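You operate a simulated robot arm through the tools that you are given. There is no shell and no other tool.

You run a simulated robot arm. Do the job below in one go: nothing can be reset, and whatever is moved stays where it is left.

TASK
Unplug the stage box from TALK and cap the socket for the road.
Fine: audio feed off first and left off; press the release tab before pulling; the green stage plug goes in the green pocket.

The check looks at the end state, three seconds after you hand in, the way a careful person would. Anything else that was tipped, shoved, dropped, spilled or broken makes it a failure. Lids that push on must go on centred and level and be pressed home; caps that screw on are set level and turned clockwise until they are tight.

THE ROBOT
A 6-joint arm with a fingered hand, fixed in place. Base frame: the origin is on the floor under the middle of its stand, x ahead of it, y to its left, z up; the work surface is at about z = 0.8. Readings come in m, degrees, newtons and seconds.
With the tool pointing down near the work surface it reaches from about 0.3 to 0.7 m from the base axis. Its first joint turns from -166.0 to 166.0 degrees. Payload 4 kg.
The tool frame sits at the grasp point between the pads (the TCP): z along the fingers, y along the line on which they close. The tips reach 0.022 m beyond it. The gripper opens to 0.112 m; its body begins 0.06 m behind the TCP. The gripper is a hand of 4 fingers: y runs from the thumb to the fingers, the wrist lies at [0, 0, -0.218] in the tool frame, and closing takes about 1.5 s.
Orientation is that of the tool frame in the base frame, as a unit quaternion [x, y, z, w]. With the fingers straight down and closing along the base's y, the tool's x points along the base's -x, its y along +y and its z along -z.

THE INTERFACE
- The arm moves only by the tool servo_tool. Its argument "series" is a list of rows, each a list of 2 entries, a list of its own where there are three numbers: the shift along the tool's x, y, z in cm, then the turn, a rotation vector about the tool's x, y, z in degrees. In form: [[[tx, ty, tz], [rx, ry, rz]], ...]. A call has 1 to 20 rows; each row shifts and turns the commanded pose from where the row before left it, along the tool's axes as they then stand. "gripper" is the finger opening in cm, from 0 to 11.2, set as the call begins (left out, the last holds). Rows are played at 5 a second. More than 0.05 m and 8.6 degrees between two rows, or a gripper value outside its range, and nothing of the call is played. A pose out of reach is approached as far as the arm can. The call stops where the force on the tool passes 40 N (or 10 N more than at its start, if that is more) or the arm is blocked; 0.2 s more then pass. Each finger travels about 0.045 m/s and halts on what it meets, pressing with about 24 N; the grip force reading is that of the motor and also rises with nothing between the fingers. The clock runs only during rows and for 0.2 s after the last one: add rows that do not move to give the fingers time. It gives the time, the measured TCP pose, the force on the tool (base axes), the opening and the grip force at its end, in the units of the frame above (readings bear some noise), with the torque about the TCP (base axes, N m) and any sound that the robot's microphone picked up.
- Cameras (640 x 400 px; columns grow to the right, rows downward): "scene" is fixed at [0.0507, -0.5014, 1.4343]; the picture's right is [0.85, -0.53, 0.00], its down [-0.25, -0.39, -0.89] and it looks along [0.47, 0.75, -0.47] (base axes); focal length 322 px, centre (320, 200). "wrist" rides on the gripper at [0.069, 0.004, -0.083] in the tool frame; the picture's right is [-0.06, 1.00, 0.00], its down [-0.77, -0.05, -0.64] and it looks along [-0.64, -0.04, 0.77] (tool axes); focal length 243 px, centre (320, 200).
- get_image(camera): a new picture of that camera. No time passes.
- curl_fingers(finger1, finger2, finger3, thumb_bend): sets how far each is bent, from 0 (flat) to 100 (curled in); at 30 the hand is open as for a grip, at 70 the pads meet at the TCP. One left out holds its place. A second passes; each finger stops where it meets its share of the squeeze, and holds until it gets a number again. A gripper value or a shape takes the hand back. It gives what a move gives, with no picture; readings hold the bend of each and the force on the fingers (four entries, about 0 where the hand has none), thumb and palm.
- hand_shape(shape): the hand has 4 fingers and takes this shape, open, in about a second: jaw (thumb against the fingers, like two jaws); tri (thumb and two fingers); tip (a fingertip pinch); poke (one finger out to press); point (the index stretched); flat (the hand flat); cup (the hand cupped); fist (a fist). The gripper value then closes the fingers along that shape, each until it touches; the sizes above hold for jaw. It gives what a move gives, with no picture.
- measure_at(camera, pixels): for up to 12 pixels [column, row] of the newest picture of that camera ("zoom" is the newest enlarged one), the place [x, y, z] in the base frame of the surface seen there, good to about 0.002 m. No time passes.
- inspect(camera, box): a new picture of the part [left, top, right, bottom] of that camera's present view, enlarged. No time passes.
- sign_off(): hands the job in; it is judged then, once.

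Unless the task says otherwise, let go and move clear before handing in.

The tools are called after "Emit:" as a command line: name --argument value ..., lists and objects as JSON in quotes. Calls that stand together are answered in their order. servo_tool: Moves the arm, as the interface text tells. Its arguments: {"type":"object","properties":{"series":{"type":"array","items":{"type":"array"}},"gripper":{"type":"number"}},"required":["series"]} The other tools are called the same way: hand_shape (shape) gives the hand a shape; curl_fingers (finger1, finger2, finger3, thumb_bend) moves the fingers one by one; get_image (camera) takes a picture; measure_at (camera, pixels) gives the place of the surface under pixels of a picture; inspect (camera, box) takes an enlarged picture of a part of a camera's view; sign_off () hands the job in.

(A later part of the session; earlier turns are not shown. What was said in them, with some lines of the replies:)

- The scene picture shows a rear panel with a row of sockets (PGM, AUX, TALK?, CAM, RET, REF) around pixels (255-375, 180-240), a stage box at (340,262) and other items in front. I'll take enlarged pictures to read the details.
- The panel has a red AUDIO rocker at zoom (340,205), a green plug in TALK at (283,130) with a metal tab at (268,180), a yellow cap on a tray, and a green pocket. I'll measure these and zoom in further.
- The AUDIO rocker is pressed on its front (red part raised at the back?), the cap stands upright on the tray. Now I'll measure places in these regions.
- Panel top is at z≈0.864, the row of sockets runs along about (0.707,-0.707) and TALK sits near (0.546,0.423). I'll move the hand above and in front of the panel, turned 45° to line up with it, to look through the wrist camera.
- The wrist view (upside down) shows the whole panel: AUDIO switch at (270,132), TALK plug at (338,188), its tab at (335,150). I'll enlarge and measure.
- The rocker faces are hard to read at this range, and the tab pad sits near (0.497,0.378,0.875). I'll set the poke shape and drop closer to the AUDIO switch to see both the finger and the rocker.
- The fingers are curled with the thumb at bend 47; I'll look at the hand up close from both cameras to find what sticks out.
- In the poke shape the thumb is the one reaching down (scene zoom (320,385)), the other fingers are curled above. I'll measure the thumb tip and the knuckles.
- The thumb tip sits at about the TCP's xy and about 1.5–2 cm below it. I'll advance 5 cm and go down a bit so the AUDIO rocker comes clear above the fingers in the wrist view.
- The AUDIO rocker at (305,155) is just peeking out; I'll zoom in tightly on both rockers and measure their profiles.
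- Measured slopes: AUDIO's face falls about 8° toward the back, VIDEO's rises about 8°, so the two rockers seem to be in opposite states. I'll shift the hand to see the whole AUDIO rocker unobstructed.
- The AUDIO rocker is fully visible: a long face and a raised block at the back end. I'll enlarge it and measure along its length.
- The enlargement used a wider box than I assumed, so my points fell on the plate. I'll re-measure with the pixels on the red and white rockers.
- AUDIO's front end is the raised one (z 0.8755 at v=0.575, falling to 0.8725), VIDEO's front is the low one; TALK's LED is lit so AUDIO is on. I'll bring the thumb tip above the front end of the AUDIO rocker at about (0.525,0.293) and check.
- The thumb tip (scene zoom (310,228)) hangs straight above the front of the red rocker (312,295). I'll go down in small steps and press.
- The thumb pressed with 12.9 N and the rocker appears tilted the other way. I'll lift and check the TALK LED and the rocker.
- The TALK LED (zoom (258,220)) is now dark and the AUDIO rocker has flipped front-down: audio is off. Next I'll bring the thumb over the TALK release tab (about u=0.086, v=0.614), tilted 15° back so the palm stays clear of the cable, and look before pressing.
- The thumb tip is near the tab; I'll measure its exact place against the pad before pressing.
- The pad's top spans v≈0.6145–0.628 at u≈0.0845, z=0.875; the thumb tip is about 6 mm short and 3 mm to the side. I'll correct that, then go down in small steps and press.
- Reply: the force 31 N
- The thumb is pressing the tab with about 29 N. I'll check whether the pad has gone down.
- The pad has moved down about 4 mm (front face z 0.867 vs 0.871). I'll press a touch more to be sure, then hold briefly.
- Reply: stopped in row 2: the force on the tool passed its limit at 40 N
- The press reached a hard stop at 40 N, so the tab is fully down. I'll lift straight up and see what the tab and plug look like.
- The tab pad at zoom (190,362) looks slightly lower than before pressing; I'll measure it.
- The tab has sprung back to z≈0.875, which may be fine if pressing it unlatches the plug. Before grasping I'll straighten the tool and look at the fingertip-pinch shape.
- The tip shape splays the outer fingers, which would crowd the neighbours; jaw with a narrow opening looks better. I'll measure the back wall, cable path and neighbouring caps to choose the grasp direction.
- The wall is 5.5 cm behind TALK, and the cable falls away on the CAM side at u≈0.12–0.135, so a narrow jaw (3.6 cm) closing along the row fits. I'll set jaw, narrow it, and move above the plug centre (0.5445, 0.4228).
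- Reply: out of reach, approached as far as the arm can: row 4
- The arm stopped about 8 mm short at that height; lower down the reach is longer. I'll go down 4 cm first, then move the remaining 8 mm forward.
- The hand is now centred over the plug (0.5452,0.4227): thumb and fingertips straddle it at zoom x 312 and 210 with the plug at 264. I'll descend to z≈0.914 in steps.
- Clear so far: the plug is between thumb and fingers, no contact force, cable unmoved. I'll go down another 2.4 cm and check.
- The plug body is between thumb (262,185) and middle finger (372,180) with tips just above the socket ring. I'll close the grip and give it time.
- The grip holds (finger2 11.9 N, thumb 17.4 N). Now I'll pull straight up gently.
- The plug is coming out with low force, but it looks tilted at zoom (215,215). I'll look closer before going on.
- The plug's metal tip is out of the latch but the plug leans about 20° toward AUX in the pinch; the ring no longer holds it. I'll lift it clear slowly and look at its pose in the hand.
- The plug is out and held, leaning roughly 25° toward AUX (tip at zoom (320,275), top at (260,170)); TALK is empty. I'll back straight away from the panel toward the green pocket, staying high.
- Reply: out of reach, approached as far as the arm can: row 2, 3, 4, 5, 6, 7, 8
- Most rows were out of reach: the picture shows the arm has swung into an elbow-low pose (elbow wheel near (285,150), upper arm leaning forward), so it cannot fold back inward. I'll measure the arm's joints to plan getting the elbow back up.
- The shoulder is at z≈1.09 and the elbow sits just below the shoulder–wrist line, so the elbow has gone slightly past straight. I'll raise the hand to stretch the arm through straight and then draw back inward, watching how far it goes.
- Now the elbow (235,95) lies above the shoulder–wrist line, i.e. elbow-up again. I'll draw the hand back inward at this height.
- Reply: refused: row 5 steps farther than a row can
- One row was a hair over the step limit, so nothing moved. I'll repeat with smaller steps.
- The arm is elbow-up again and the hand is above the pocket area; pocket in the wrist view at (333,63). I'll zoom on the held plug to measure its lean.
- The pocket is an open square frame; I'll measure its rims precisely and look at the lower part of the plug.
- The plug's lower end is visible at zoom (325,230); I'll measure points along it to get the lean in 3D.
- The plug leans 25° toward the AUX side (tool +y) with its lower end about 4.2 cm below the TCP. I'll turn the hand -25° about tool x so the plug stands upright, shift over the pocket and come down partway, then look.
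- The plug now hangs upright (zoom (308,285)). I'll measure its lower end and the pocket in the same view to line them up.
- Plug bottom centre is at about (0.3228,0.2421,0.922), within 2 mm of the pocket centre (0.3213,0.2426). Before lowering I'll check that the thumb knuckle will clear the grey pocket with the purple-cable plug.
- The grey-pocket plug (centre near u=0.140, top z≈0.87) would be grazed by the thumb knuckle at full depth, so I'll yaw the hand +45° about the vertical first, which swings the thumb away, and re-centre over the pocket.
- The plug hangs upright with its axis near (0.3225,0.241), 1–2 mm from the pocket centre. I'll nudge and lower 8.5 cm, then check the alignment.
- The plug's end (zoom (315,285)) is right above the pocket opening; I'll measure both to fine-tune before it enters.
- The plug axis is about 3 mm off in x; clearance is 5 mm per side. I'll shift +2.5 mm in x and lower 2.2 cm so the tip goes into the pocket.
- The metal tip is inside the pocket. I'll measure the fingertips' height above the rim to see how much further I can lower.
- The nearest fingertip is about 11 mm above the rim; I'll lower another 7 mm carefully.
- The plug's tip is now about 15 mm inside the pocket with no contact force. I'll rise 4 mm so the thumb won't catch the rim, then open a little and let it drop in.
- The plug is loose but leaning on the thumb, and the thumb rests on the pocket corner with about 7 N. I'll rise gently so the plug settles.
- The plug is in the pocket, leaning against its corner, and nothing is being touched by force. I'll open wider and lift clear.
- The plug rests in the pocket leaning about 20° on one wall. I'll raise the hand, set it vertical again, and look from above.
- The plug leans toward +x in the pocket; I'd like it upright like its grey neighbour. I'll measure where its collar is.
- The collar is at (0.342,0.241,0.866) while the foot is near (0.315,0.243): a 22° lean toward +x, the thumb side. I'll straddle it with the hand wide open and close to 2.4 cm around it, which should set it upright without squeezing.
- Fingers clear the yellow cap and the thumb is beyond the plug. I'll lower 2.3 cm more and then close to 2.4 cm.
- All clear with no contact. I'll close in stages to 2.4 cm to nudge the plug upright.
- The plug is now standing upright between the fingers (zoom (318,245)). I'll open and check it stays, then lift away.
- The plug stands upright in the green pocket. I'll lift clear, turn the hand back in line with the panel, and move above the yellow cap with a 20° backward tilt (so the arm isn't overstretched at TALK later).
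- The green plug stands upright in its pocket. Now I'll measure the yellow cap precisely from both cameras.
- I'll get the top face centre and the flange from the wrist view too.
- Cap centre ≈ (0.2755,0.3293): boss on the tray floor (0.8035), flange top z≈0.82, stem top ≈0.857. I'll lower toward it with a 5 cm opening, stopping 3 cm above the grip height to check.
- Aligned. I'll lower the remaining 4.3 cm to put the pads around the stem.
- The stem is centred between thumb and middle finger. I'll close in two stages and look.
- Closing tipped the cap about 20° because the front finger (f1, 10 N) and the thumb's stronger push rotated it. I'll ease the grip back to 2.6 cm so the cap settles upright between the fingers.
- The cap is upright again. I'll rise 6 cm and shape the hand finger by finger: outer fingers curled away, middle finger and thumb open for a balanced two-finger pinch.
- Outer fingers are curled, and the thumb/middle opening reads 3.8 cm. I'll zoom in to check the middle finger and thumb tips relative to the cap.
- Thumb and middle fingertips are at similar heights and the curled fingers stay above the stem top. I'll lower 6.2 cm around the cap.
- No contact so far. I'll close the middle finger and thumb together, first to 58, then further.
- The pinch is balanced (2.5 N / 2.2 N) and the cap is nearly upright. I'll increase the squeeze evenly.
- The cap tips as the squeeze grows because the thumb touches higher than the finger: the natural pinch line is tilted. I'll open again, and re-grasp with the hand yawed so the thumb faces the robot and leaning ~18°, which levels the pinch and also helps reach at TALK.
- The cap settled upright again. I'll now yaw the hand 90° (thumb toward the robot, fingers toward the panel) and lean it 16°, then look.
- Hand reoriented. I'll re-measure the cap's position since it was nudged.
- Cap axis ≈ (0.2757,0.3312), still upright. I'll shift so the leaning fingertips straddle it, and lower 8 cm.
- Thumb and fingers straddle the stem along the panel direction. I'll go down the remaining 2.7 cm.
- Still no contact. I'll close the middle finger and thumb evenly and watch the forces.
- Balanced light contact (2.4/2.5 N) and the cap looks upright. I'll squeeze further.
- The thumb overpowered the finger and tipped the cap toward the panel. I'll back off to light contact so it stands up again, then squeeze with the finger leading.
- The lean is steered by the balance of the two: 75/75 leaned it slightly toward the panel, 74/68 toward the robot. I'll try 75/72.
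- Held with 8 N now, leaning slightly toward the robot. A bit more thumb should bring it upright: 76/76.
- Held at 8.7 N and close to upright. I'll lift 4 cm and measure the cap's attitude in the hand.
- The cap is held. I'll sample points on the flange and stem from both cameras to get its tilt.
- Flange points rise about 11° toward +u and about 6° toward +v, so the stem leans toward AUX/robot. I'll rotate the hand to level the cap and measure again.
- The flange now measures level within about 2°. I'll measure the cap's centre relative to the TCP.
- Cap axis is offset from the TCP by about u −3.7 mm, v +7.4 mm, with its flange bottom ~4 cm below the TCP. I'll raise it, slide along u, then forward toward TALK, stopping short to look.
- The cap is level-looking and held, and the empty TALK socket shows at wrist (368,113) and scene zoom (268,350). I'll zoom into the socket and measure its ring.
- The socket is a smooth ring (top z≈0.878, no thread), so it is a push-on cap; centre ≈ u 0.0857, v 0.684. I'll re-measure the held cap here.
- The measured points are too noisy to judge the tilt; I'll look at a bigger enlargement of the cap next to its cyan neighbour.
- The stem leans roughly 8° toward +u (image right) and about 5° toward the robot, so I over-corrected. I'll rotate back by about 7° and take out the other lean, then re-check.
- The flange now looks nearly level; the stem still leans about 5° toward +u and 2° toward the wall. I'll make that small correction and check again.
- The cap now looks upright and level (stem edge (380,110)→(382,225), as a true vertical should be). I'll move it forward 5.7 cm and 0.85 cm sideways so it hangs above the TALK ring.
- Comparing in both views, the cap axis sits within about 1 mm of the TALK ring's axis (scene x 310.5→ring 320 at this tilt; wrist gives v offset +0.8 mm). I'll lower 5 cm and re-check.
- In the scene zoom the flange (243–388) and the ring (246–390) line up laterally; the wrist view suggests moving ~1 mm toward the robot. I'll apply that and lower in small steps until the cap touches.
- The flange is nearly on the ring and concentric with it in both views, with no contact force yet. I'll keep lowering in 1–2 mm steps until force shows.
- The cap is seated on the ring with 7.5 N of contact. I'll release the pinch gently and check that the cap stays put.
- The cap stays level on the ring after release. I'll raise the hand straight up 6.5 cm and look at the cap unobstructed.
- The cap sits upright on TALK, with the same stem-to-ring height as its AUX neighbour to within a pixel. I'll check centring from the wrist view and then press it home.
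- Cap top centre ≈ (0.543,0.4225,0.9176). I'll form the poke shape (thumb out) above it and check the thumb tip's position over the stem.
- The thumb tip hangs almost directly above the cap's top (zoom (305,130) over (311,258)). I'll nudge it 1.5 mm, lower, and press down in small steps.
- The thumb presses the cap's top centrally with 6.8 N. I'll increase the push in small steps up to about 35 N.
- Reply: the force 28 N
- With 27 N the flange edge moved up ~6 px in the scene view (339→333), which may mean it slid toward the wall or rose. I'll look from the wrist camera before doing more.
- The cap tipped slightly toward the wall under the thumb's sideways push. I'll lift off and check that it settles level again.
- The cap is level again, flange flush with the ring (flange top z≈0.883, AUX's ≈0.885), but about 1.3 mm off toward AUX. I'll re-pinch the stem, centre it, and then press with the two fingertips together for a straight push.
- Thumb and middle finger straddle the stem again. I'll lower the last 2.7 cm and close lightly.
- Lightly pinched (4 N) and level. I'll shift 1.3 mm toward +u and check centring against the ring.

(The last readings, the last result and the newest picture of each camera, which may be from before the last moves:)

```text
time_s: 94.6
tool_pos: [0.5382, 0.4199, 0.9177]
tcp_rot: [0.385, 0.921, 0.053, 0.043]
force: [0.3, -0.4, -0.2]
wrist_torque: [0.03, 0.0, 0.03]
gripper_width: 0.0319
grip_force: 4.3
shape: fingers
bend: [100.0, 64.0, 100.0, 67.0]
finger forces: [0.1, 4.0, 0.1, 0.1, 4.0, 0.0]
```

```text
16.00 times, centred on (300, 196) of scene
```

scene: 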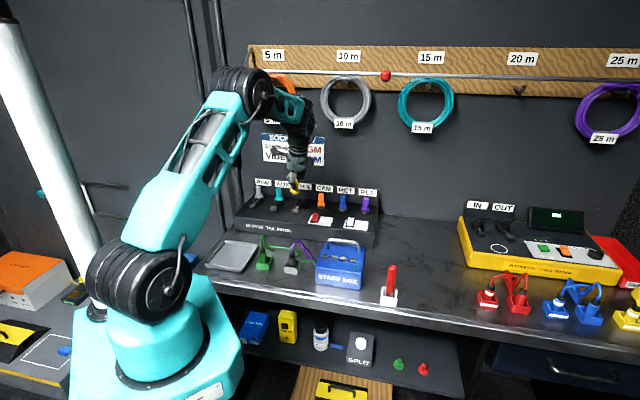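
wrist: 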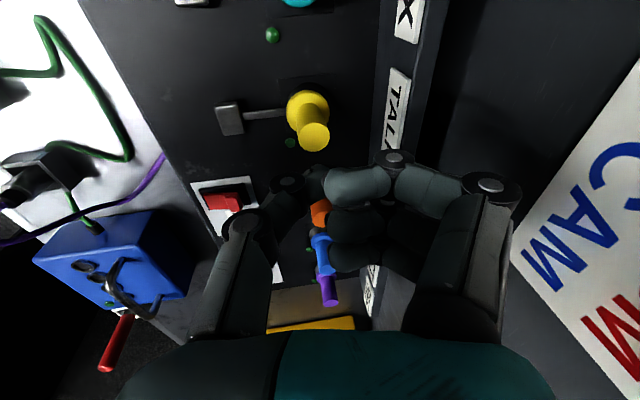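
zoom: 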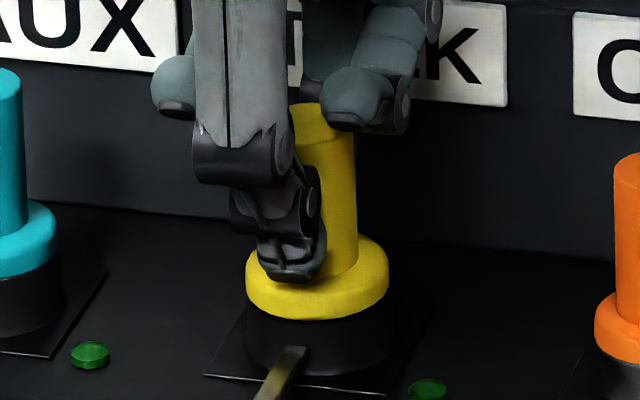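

Now the flange (246–389) and ring (246–390) coincide. I'll release, rise, and close thumb and middle finger together to press straight down on the stem top.

Emit:
curl_fingers --finger2 60 --thumb_bend 60

Emit:
curl_fingers --finger2 46 --thumb_bend 46

Emit:
servo_tool --series '[[[-0.08, 0.263, -1.98], [0, 0, 0]], [[-0.1, 0.33, -2.47], [0, 0, 0]], [[-0.08, 0.263, -1.98], [0, 0, 0]], [[0, 0, 0], [0, 0, 0]]]'

Emit:
curl_fingers --finger2 72 --thumb_bend 72

Emit:
inspect --camera "scene" --box '[276, 178, 324, 208]'

Emit:
get_image --camera "wrist"

Emit:
inspect --camera "wrist" --box '[220, 80, 412, 200]'

```text
time_s: 95.6
tool_pos: [0.5403, 0.4191, 0.9174]
tcp_rot: [0.385, 0.92, 0.054, 0.043]
force: [0.1, -0.1, -0.1]
wrist_torque: [-0.03, -0.01, 0.01]
gripper_width: 0.0332
grip_force: 0.2
shape: fingers
bend: [100.0, 60.0, 100.0, 60.0]
finger forces: [0.0, 0.0, 0.0, 0.0, 0.0, 0.1]
```

```text
time_s: 96.6
tool_pos: [0.5379, 0.4191, 0.9168]
tcp_rot: [0.385, 0.921, 0.053, 0.043]
force: [-0.6, 0.6, -0.1]
wrist_torque: [-0.01, -0.01, 0.0]
gripper_width: 0.0398
grip_force: 0.0
shape: fingers
bend: [100.0, 46.0, 100.0, 46.0]
finger forces: [0.1, 0.1, 0.0, 0.1, 0.1, 0.1]
```

```text
time_s: 97.6
tool_pos: [0.5372, 0.4209, 0.9814]
tcp_rot: [0.385, 0.92, 0.054, 0.043]
force: [0.1, -0.1, -0.2]
wrist_torque: [-0.02, 0.0, 0.03]
gripper_width: 0.0397
grip_force: 0.1
shape: fingers
bend: [100.0, 46.0, 100.0, 46.0]
finger forces: [0.1, 0.0, 0.0, 0.1, 0.1, 0.0]
```

```text
time_s: 98.6
tool_pos: [0.5401, 0.4199, 0.9809]
tcp_rot: [0.385, 0.92, 0.055, 0.043]
force: [-0.4, -0.4, 0.7]
wrist_torque: [0.0, 0.03, 0.0]
gripper_width: 0.0303
grip_force: 0.0
shape: fingers
bend: [100.0, 71.0, 100.0, 71.0]
finger forces: [0.0, 0.0, 0.0, 0.0, 0.0, 0.0]
```

```text
13.33 times, centred on (300, 193) of scene
```

zoom: 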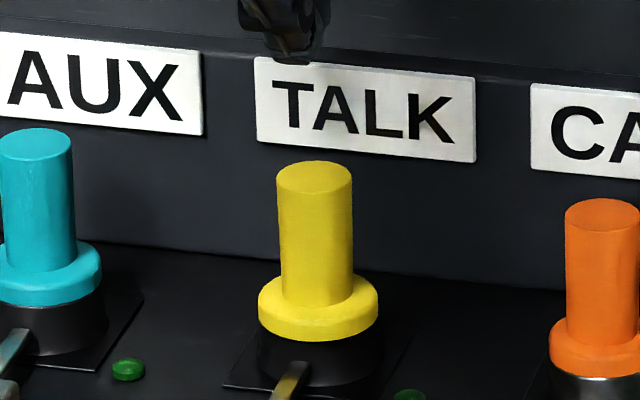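

```text
taken
```

wrist: 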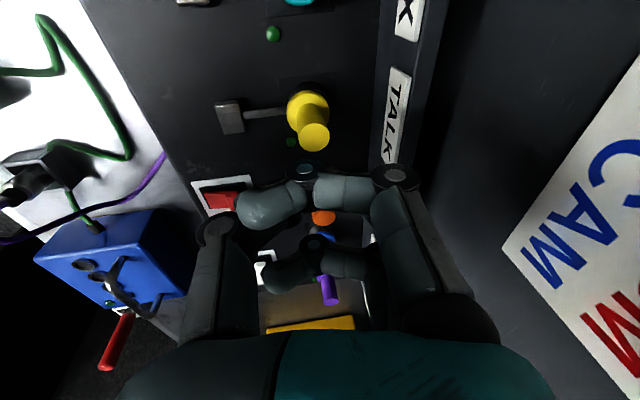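

```text
3.33 times, centred on (316, 140) of wrist
```

zoom: 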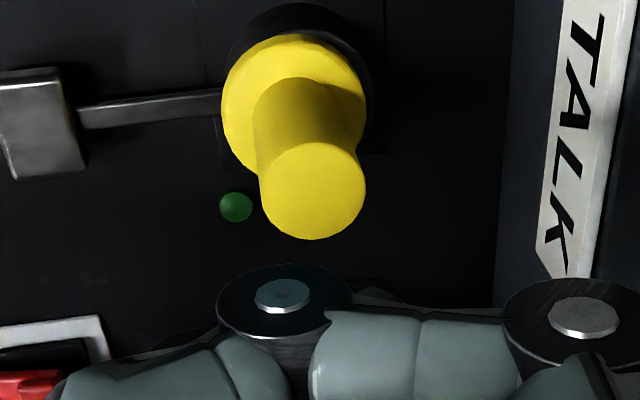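

The cap is centred and level (flange 258–379 vs ring 259–381). I'll close thumb and finger fully together and push down on the stem top.

Emit:
curl_fingers --finger2 78 --thumb_bend 78

Emit:
servo_tool --series '[[[0.06, -0.197, 1.484], [0, 0, 0]], [[0.06, -0.197, 1.484], [0, 0, 0]], [[0.02, -0.066, 0.495], [0, 0, 0]], [[0, 0, 0], [0, 0, 0]]]'

Emit:
inspect --camera "scene" --box '[276, 178, 324, 208]'

Emit:
inspect --camera "wrist" --box '[220, 90, 412, 210]'

```text
time_s: 99.6
tool_pos: [0.5386, 0.4202, 0.9822]
tcp_rot: [0.385, 0.92, 0.054, 0.044]
force: [-0.3, 0.3, 0.0]
wrist_torque: [0.0, -0.02, -0.02]
gripper_width: 0.0294
grip_force: 0.0
shape: fingers
bend: [100.0, 75.0, 100.0, 74.0]
finger forces: [0.0, 0.0, 0.0, 0.0, 0.1, 0.0]
```

```text
time_s: 100.6
tool_pos: [0.5386, 0.4179, 0.9478]
tcp_rot: [0.385, 0.921, 0.054, 0.043]
force: [0.1, -0.7, -0.9]
wrist_torque: [-0.01, -0.02, -0.01]
gripper_width: 0.0293
grip_force: 0.0
shape: fingers
bend: [100.0, 75.0, 100.0, 74.0]
finger forces: [0.0, 0.0, 0.0, 0.0, 0.1, 0.1]
```

```text
13.33 times, centred on (300, 193) of scene
```

zoom: 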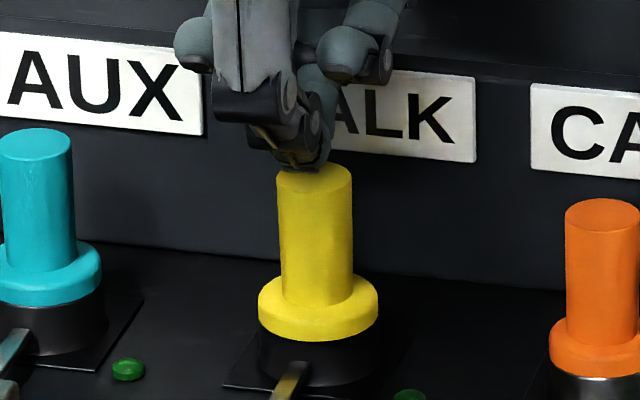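

```text
3.33 times, centred on (316, 150) of wrist
```

zoom: 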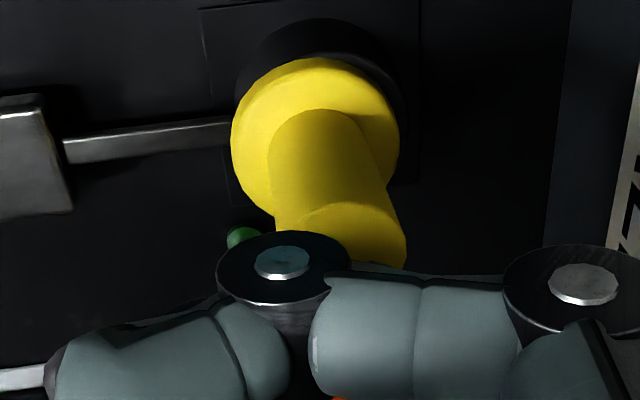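

The joined tips hang about 2 mm to the left of the stem's centre; I'll shift that and press down in small steps.

Emit:
servo_tool --series '[[[-0.2, 0, 0.008], [0, 0, 0]], [[0.012, -0.039, 0.297], [0, 0, 0]], [[0.012, -0.039, 0.297], [0, 0, 0]], [[0.008, -0.026, 0.198], [0, 0, 0]], [[0, 0, 0], [0, 0, 0]]]'

Emit:
inspect --camera "scene" --box '[276, 178, 324, 208]'

```text
time_s: 101.8
tool_pos: [0.5392, 0.4181, 0.9402]
tcp_rot: [0.385, 0.92, 0.054, 0.044]
force: [-3.7, -5.1, 13.4]
wrist_torque: [-0.08, 0.13, 0.02]
gripper_width: 0.0285
grip_force: 10.3
shape: fingers
bend: [100.0, 75.0, 100.0, 76.0]
finger forces: [0.0, 0.0, 0.0, 0.0, 20.5, 0.1]
```

```text
13.33 times, centred on (300, 193) of scene
```

zoom: 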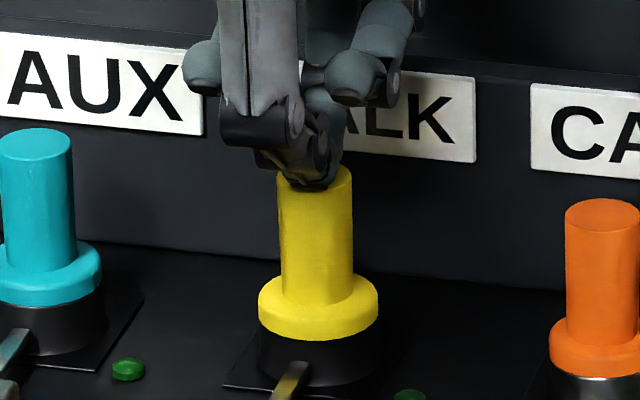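

The thumb takes the load (20 N) with about 6 N of sideways push toward the wall; the cap stays level. I'll relieve the sideways part by easing the hand 1.5 mm back toward the robot while pressing.

Emit:
servo_tool --series '[[[0, -0.08, -0.01], [0, 0, 0]], [[0, -0.08, -0.01], [0, 0, 0]], [[0, 0, 0], [0, 0, 0]]]'

Emit:
inspect --camera "scene" --box '[276, 178, 324, 208]'

```text
time_s: 102.6
tool_pos: [0.5391, 0.4169, 0.9388]
tcp_rot: [0.385, 0.92, 0.054, 0.043]
force: [-0.1, -1.5, 9.6]
wrist_torque: [0.0, 0.02, -0.02]
gripper_width: 0.0281
grip_force: 7.8
shape: fingers
bend: [100.0, 75.0, 100.0, 77.0]
finger forces: [0.0, 0.1, 0.0, 0.0, 17.3, 0.1]
```

```text
13.33 times, centred on (300, 193) of scene
```

zoom: 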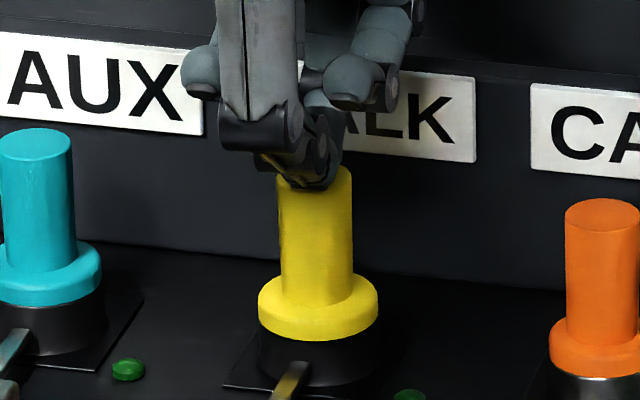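

The sideways force is nearly gone (9.6 N straight down) and the cap is level. I'll push further down with a slight backward bias to keep it straight.

Emit:
servo_tool --series '[[[0.006, -0.075, 0.14], [0, 0, 0]], [[0.006, -0.075, 0.14], [0, 0, 0]], [[0, 0, 0], [0, 0, 0]]]'

Emit:
inspect --camera "scene" --box '[276, 178, 324, 208]'

```text
time_s: 103.4
tool_pos: [0.5374, 0.4164, 0.938]
tcp_rot: [0.384, 0.921, 0.054, 0.043]
force: [-2.8, -4.7, 25.9]
wrist_torque: [0.05, 0.05, 0.0]
gripper_width: 0.0281
grip_force: 19.5
shape: fingers
bend: [100.0, 77.0, 100.0, 78.0]
finger forces: [0.0, 13.9, 0.0, 0.1, 24.7, 0.0]
```

```text
13.33 times, centred on (300, 193) of scene
```

zoom: 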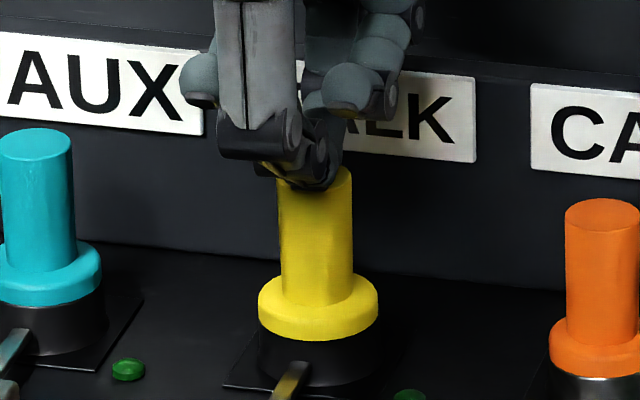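

Now 26 N straight down through both fingertips, and the cap stays level with no further travel. One more small push, with back bias, toward ~35 N.

Emit:
servo_tool --series '[[[0.004, -0.08, 0.09], [0, 0, 0]], [[0, 0, 0], [0, 0, 0]]]'

Emit:
inspect --camera "scene" --box '[288, 188, 312, 212]'

Emit:
inspect --camera "wrist" --box '[250, 90, 378, 210]'

```text
time_s: 104.0
tool_pos: [0.5381, 0.4147, 0.937]
tcp_rot: [0.385, 0.92, 0.055, 0.044]
force: [-3.0, -4.2, 32.8]
wrist_torque: [0.14, 0.01, 0.01]
gripper_width: 0.0275
grip_force: 20.4
shape: fingers
bend: [100.0, 78.0, 100.0, 79.0]
finger forces: [0.0, 16.7, 0.0, 0.0, 24.9, 0.0]
```

```text
16.00 times, centred on (300, 200) of scene
```

zoom: 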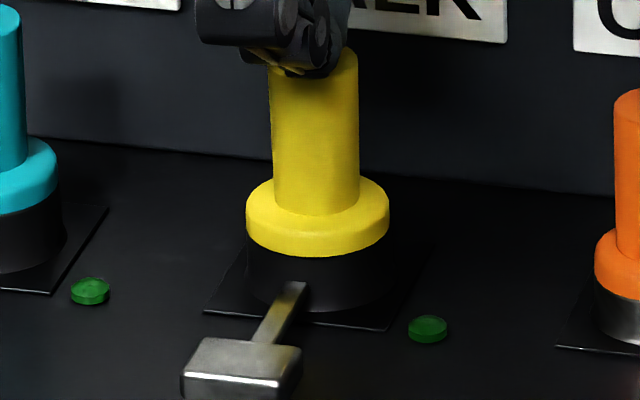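

```text
3.33 times, centred on (314, 150) of wrist
```

zoom: 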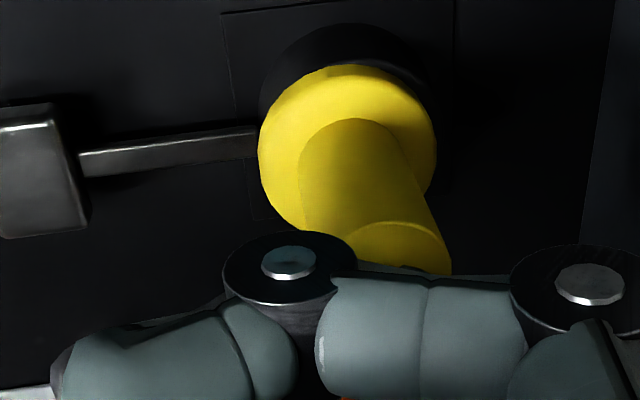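

33 N applied, the cap stayed level and centred (flange 246–389 vs ring centre 318), and it bottomed out. I'll lift straight up and re-check everything.

Emit:
servo_tool --series '[[[-0.008, 0.026, -0.198], [0, 0, 0]], [[-0.02, 0.066, -0.495], [0, 0, 0]], [[-0.08, 0.263, -1.98], [0, 0, 0]], [[-0.08, 0.263, -1.98], [0, 0, 0]], [[0, 0, 0], [0, 0, 0]]]'

Emit:
inspect --camera "scene" --box '[288, 188, 312, 212]'

Emit:
inspect --camera "wrist" --box '[220, 60, 412, 180]'

```text
time_s: 105.2
tool_pos: [0.5369, 0.4153, 0.9807]
tcp_rot: [0.385, 0.92, 0.053, 0.043]
force: [0.8, -0.1, 0.2]
wrist_torque: [0.0, 0.01, 0.04]
gripper_width: 0.0292
grip_force: 0.0
shape: fingers
bend: [100.0, 75.0, 100.0, 75.0]
finger forces: [0.0, 0.1, 0.0, 0.0, 0.0, 0.1]
```

```text
16.00 times, centred on (300, 200) of scene
```

zoom: 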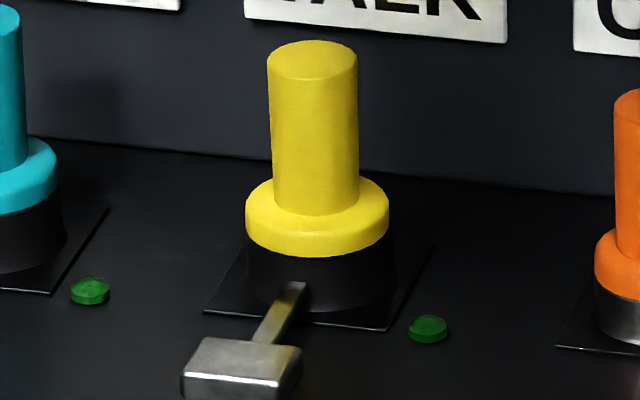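

```text
3.33 times, centred on (316, 120) of wrist
```

zoom: 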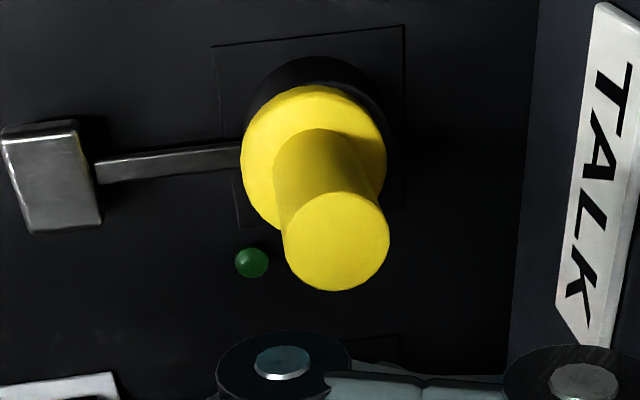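

The cap is level, centred and flush. I'll back the hand away from the panel and up, then survey the whole scene.

Emit:
servo_tool --series '[[[-0.04, -3.96, -0.525], [0, 0, 0]], [[-0.04, -3.96, -0.525], [0, 0, 0]], [[-0.04, -3.96, -0.525], [0, 0, 0]], [[-0.16, 0.526, -3.96], [0, 0, 0]], [[-0.16, 0.526, -3.96], [0, 0, 0]], [[-0.16, 0.526, -3.96], [0, 0, 0]], [[0, 0, 0], [0, 0, 0]]]'

Emit:
get_image --camera "scene"

Emit:
inspect --camera "scene" --box '[220, 160, 400, 272]'

Emit:
inspect --camera "scene" --box '[190, 220, 430, 370]'

Emit:
get_image --camera "wrist"

```text
time_s: 106.8
tool_pos: [0.4526, 0.3311, 1.1014]
tcp_rot: [0.384, 0.921, 0.053, 0.042]
force: [0.1, 0.0, -0.2]
wrist_torque: [0.02, 0.03, -0.05]
gripper_width: 0.029
grip_force: 0.1
shape: fingers
bend: [100.0, 75.0, 100.0, 75.0]
finger forces: [0.0, 0.1, 0.0, 0.0, 0.0, 0.0]
```

```text
taken
```

scene: 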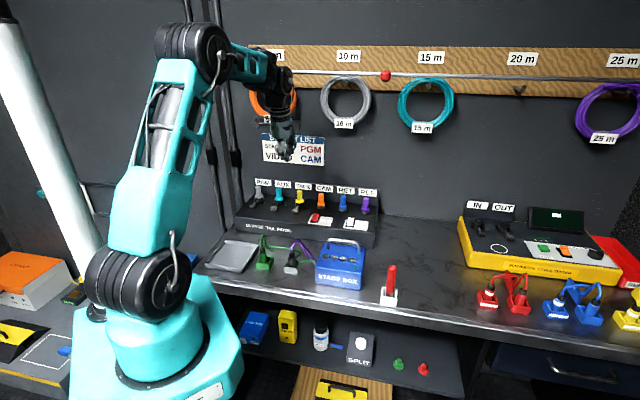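

```text
3.56 times, centred on (310, 216) of scene
```

zoom: 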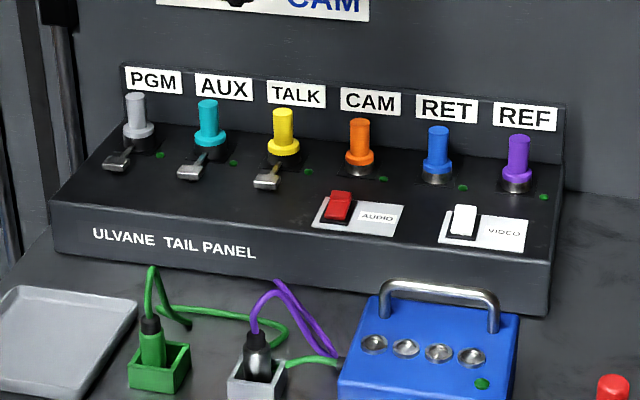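

```text
2.67 times, centred on (310, 295) of scene
```

zoom: 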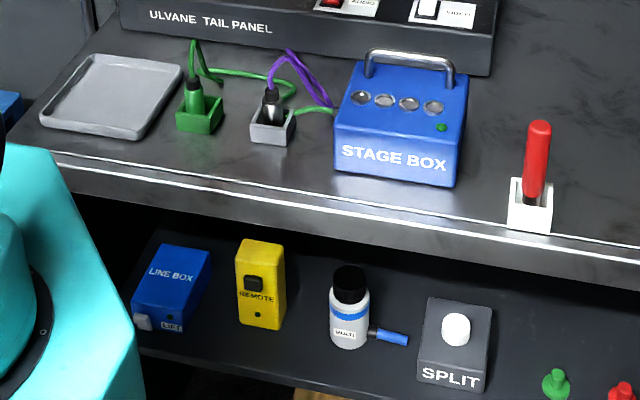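

```text
taken
```

wrist: 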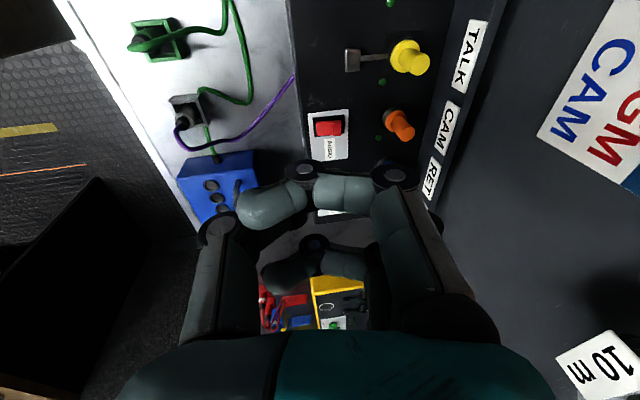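

The panel shows the yellow cap on TALK, AUDIO flipped off, LEDs dark, and the green plug upright in the green pocket. One last close look at the cap beside its neighbours.

Emit:
inspect --camera "scene" --box '[252, 180, 316, 220]'

Emit:
inspect --camera "wrist" --box '[330, 20, 458, 150]'

Emit:
inspect --camera "scene" --box '[232, 230, 312, 280]'

```text
10.00 times, centred on (284, 200) of scene
```

zoom: 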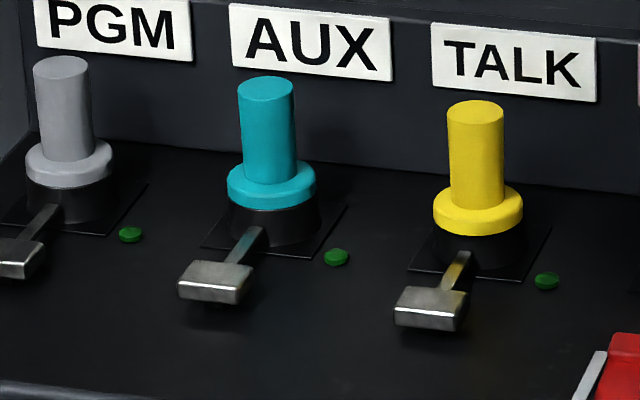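

```text
3.08 times, centred on (394, 85) of wrist
```

zoom: 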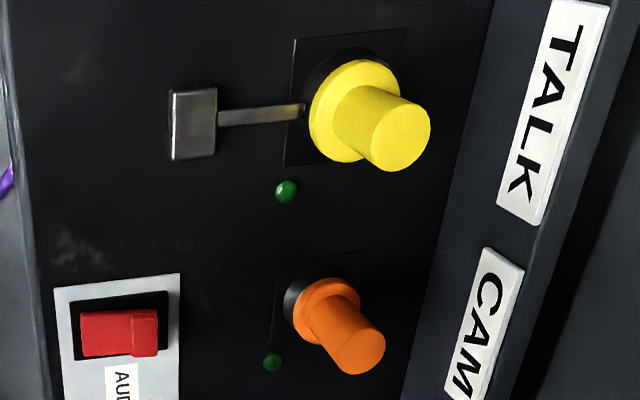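

```text
8.00 times, centred on (272, 255) of scene
```

zoom: 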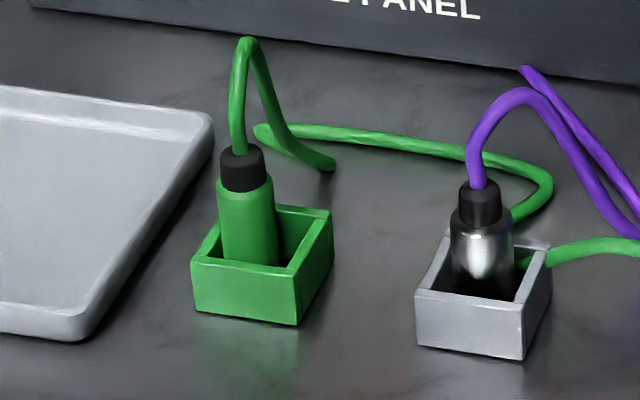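

All three caps in the row sit at the same height (AUX flange-to-base 37 px, TALK 35 px). The yellow cap is level and centred, AUDIO is off, the green plug stands in the green pocket, and the hand is clear. I'm handing in.

Emit:
sign_off

```text
The job is handed in.
```

The stage box is unplugged from TALK, the socket is capped for the road, and the job is handed in; I haven't seen the check's result.

- **Audio feed:** I switched AUDIO off first. The TALK light went dark, and I left it off.
- **Release tab:** I pressed it fully down to its stop before pulling, and the plug came out with little force.
- **Green plug:** it stands upright in the green pocket. It first settled at a lean, so I straightened it.
- **Yellow cap:** it is on TALK, centred to within about a millimetre and level. I pushed it down with about 33 N until it stopped moving, but I heard no click. The socket ring is smooth with no thread, so I treated it as a push-on cap. It sits at the same height as the AUX cap beside it.

In the last pictures nothing else looked moved or tipped, and the hand was well clear.
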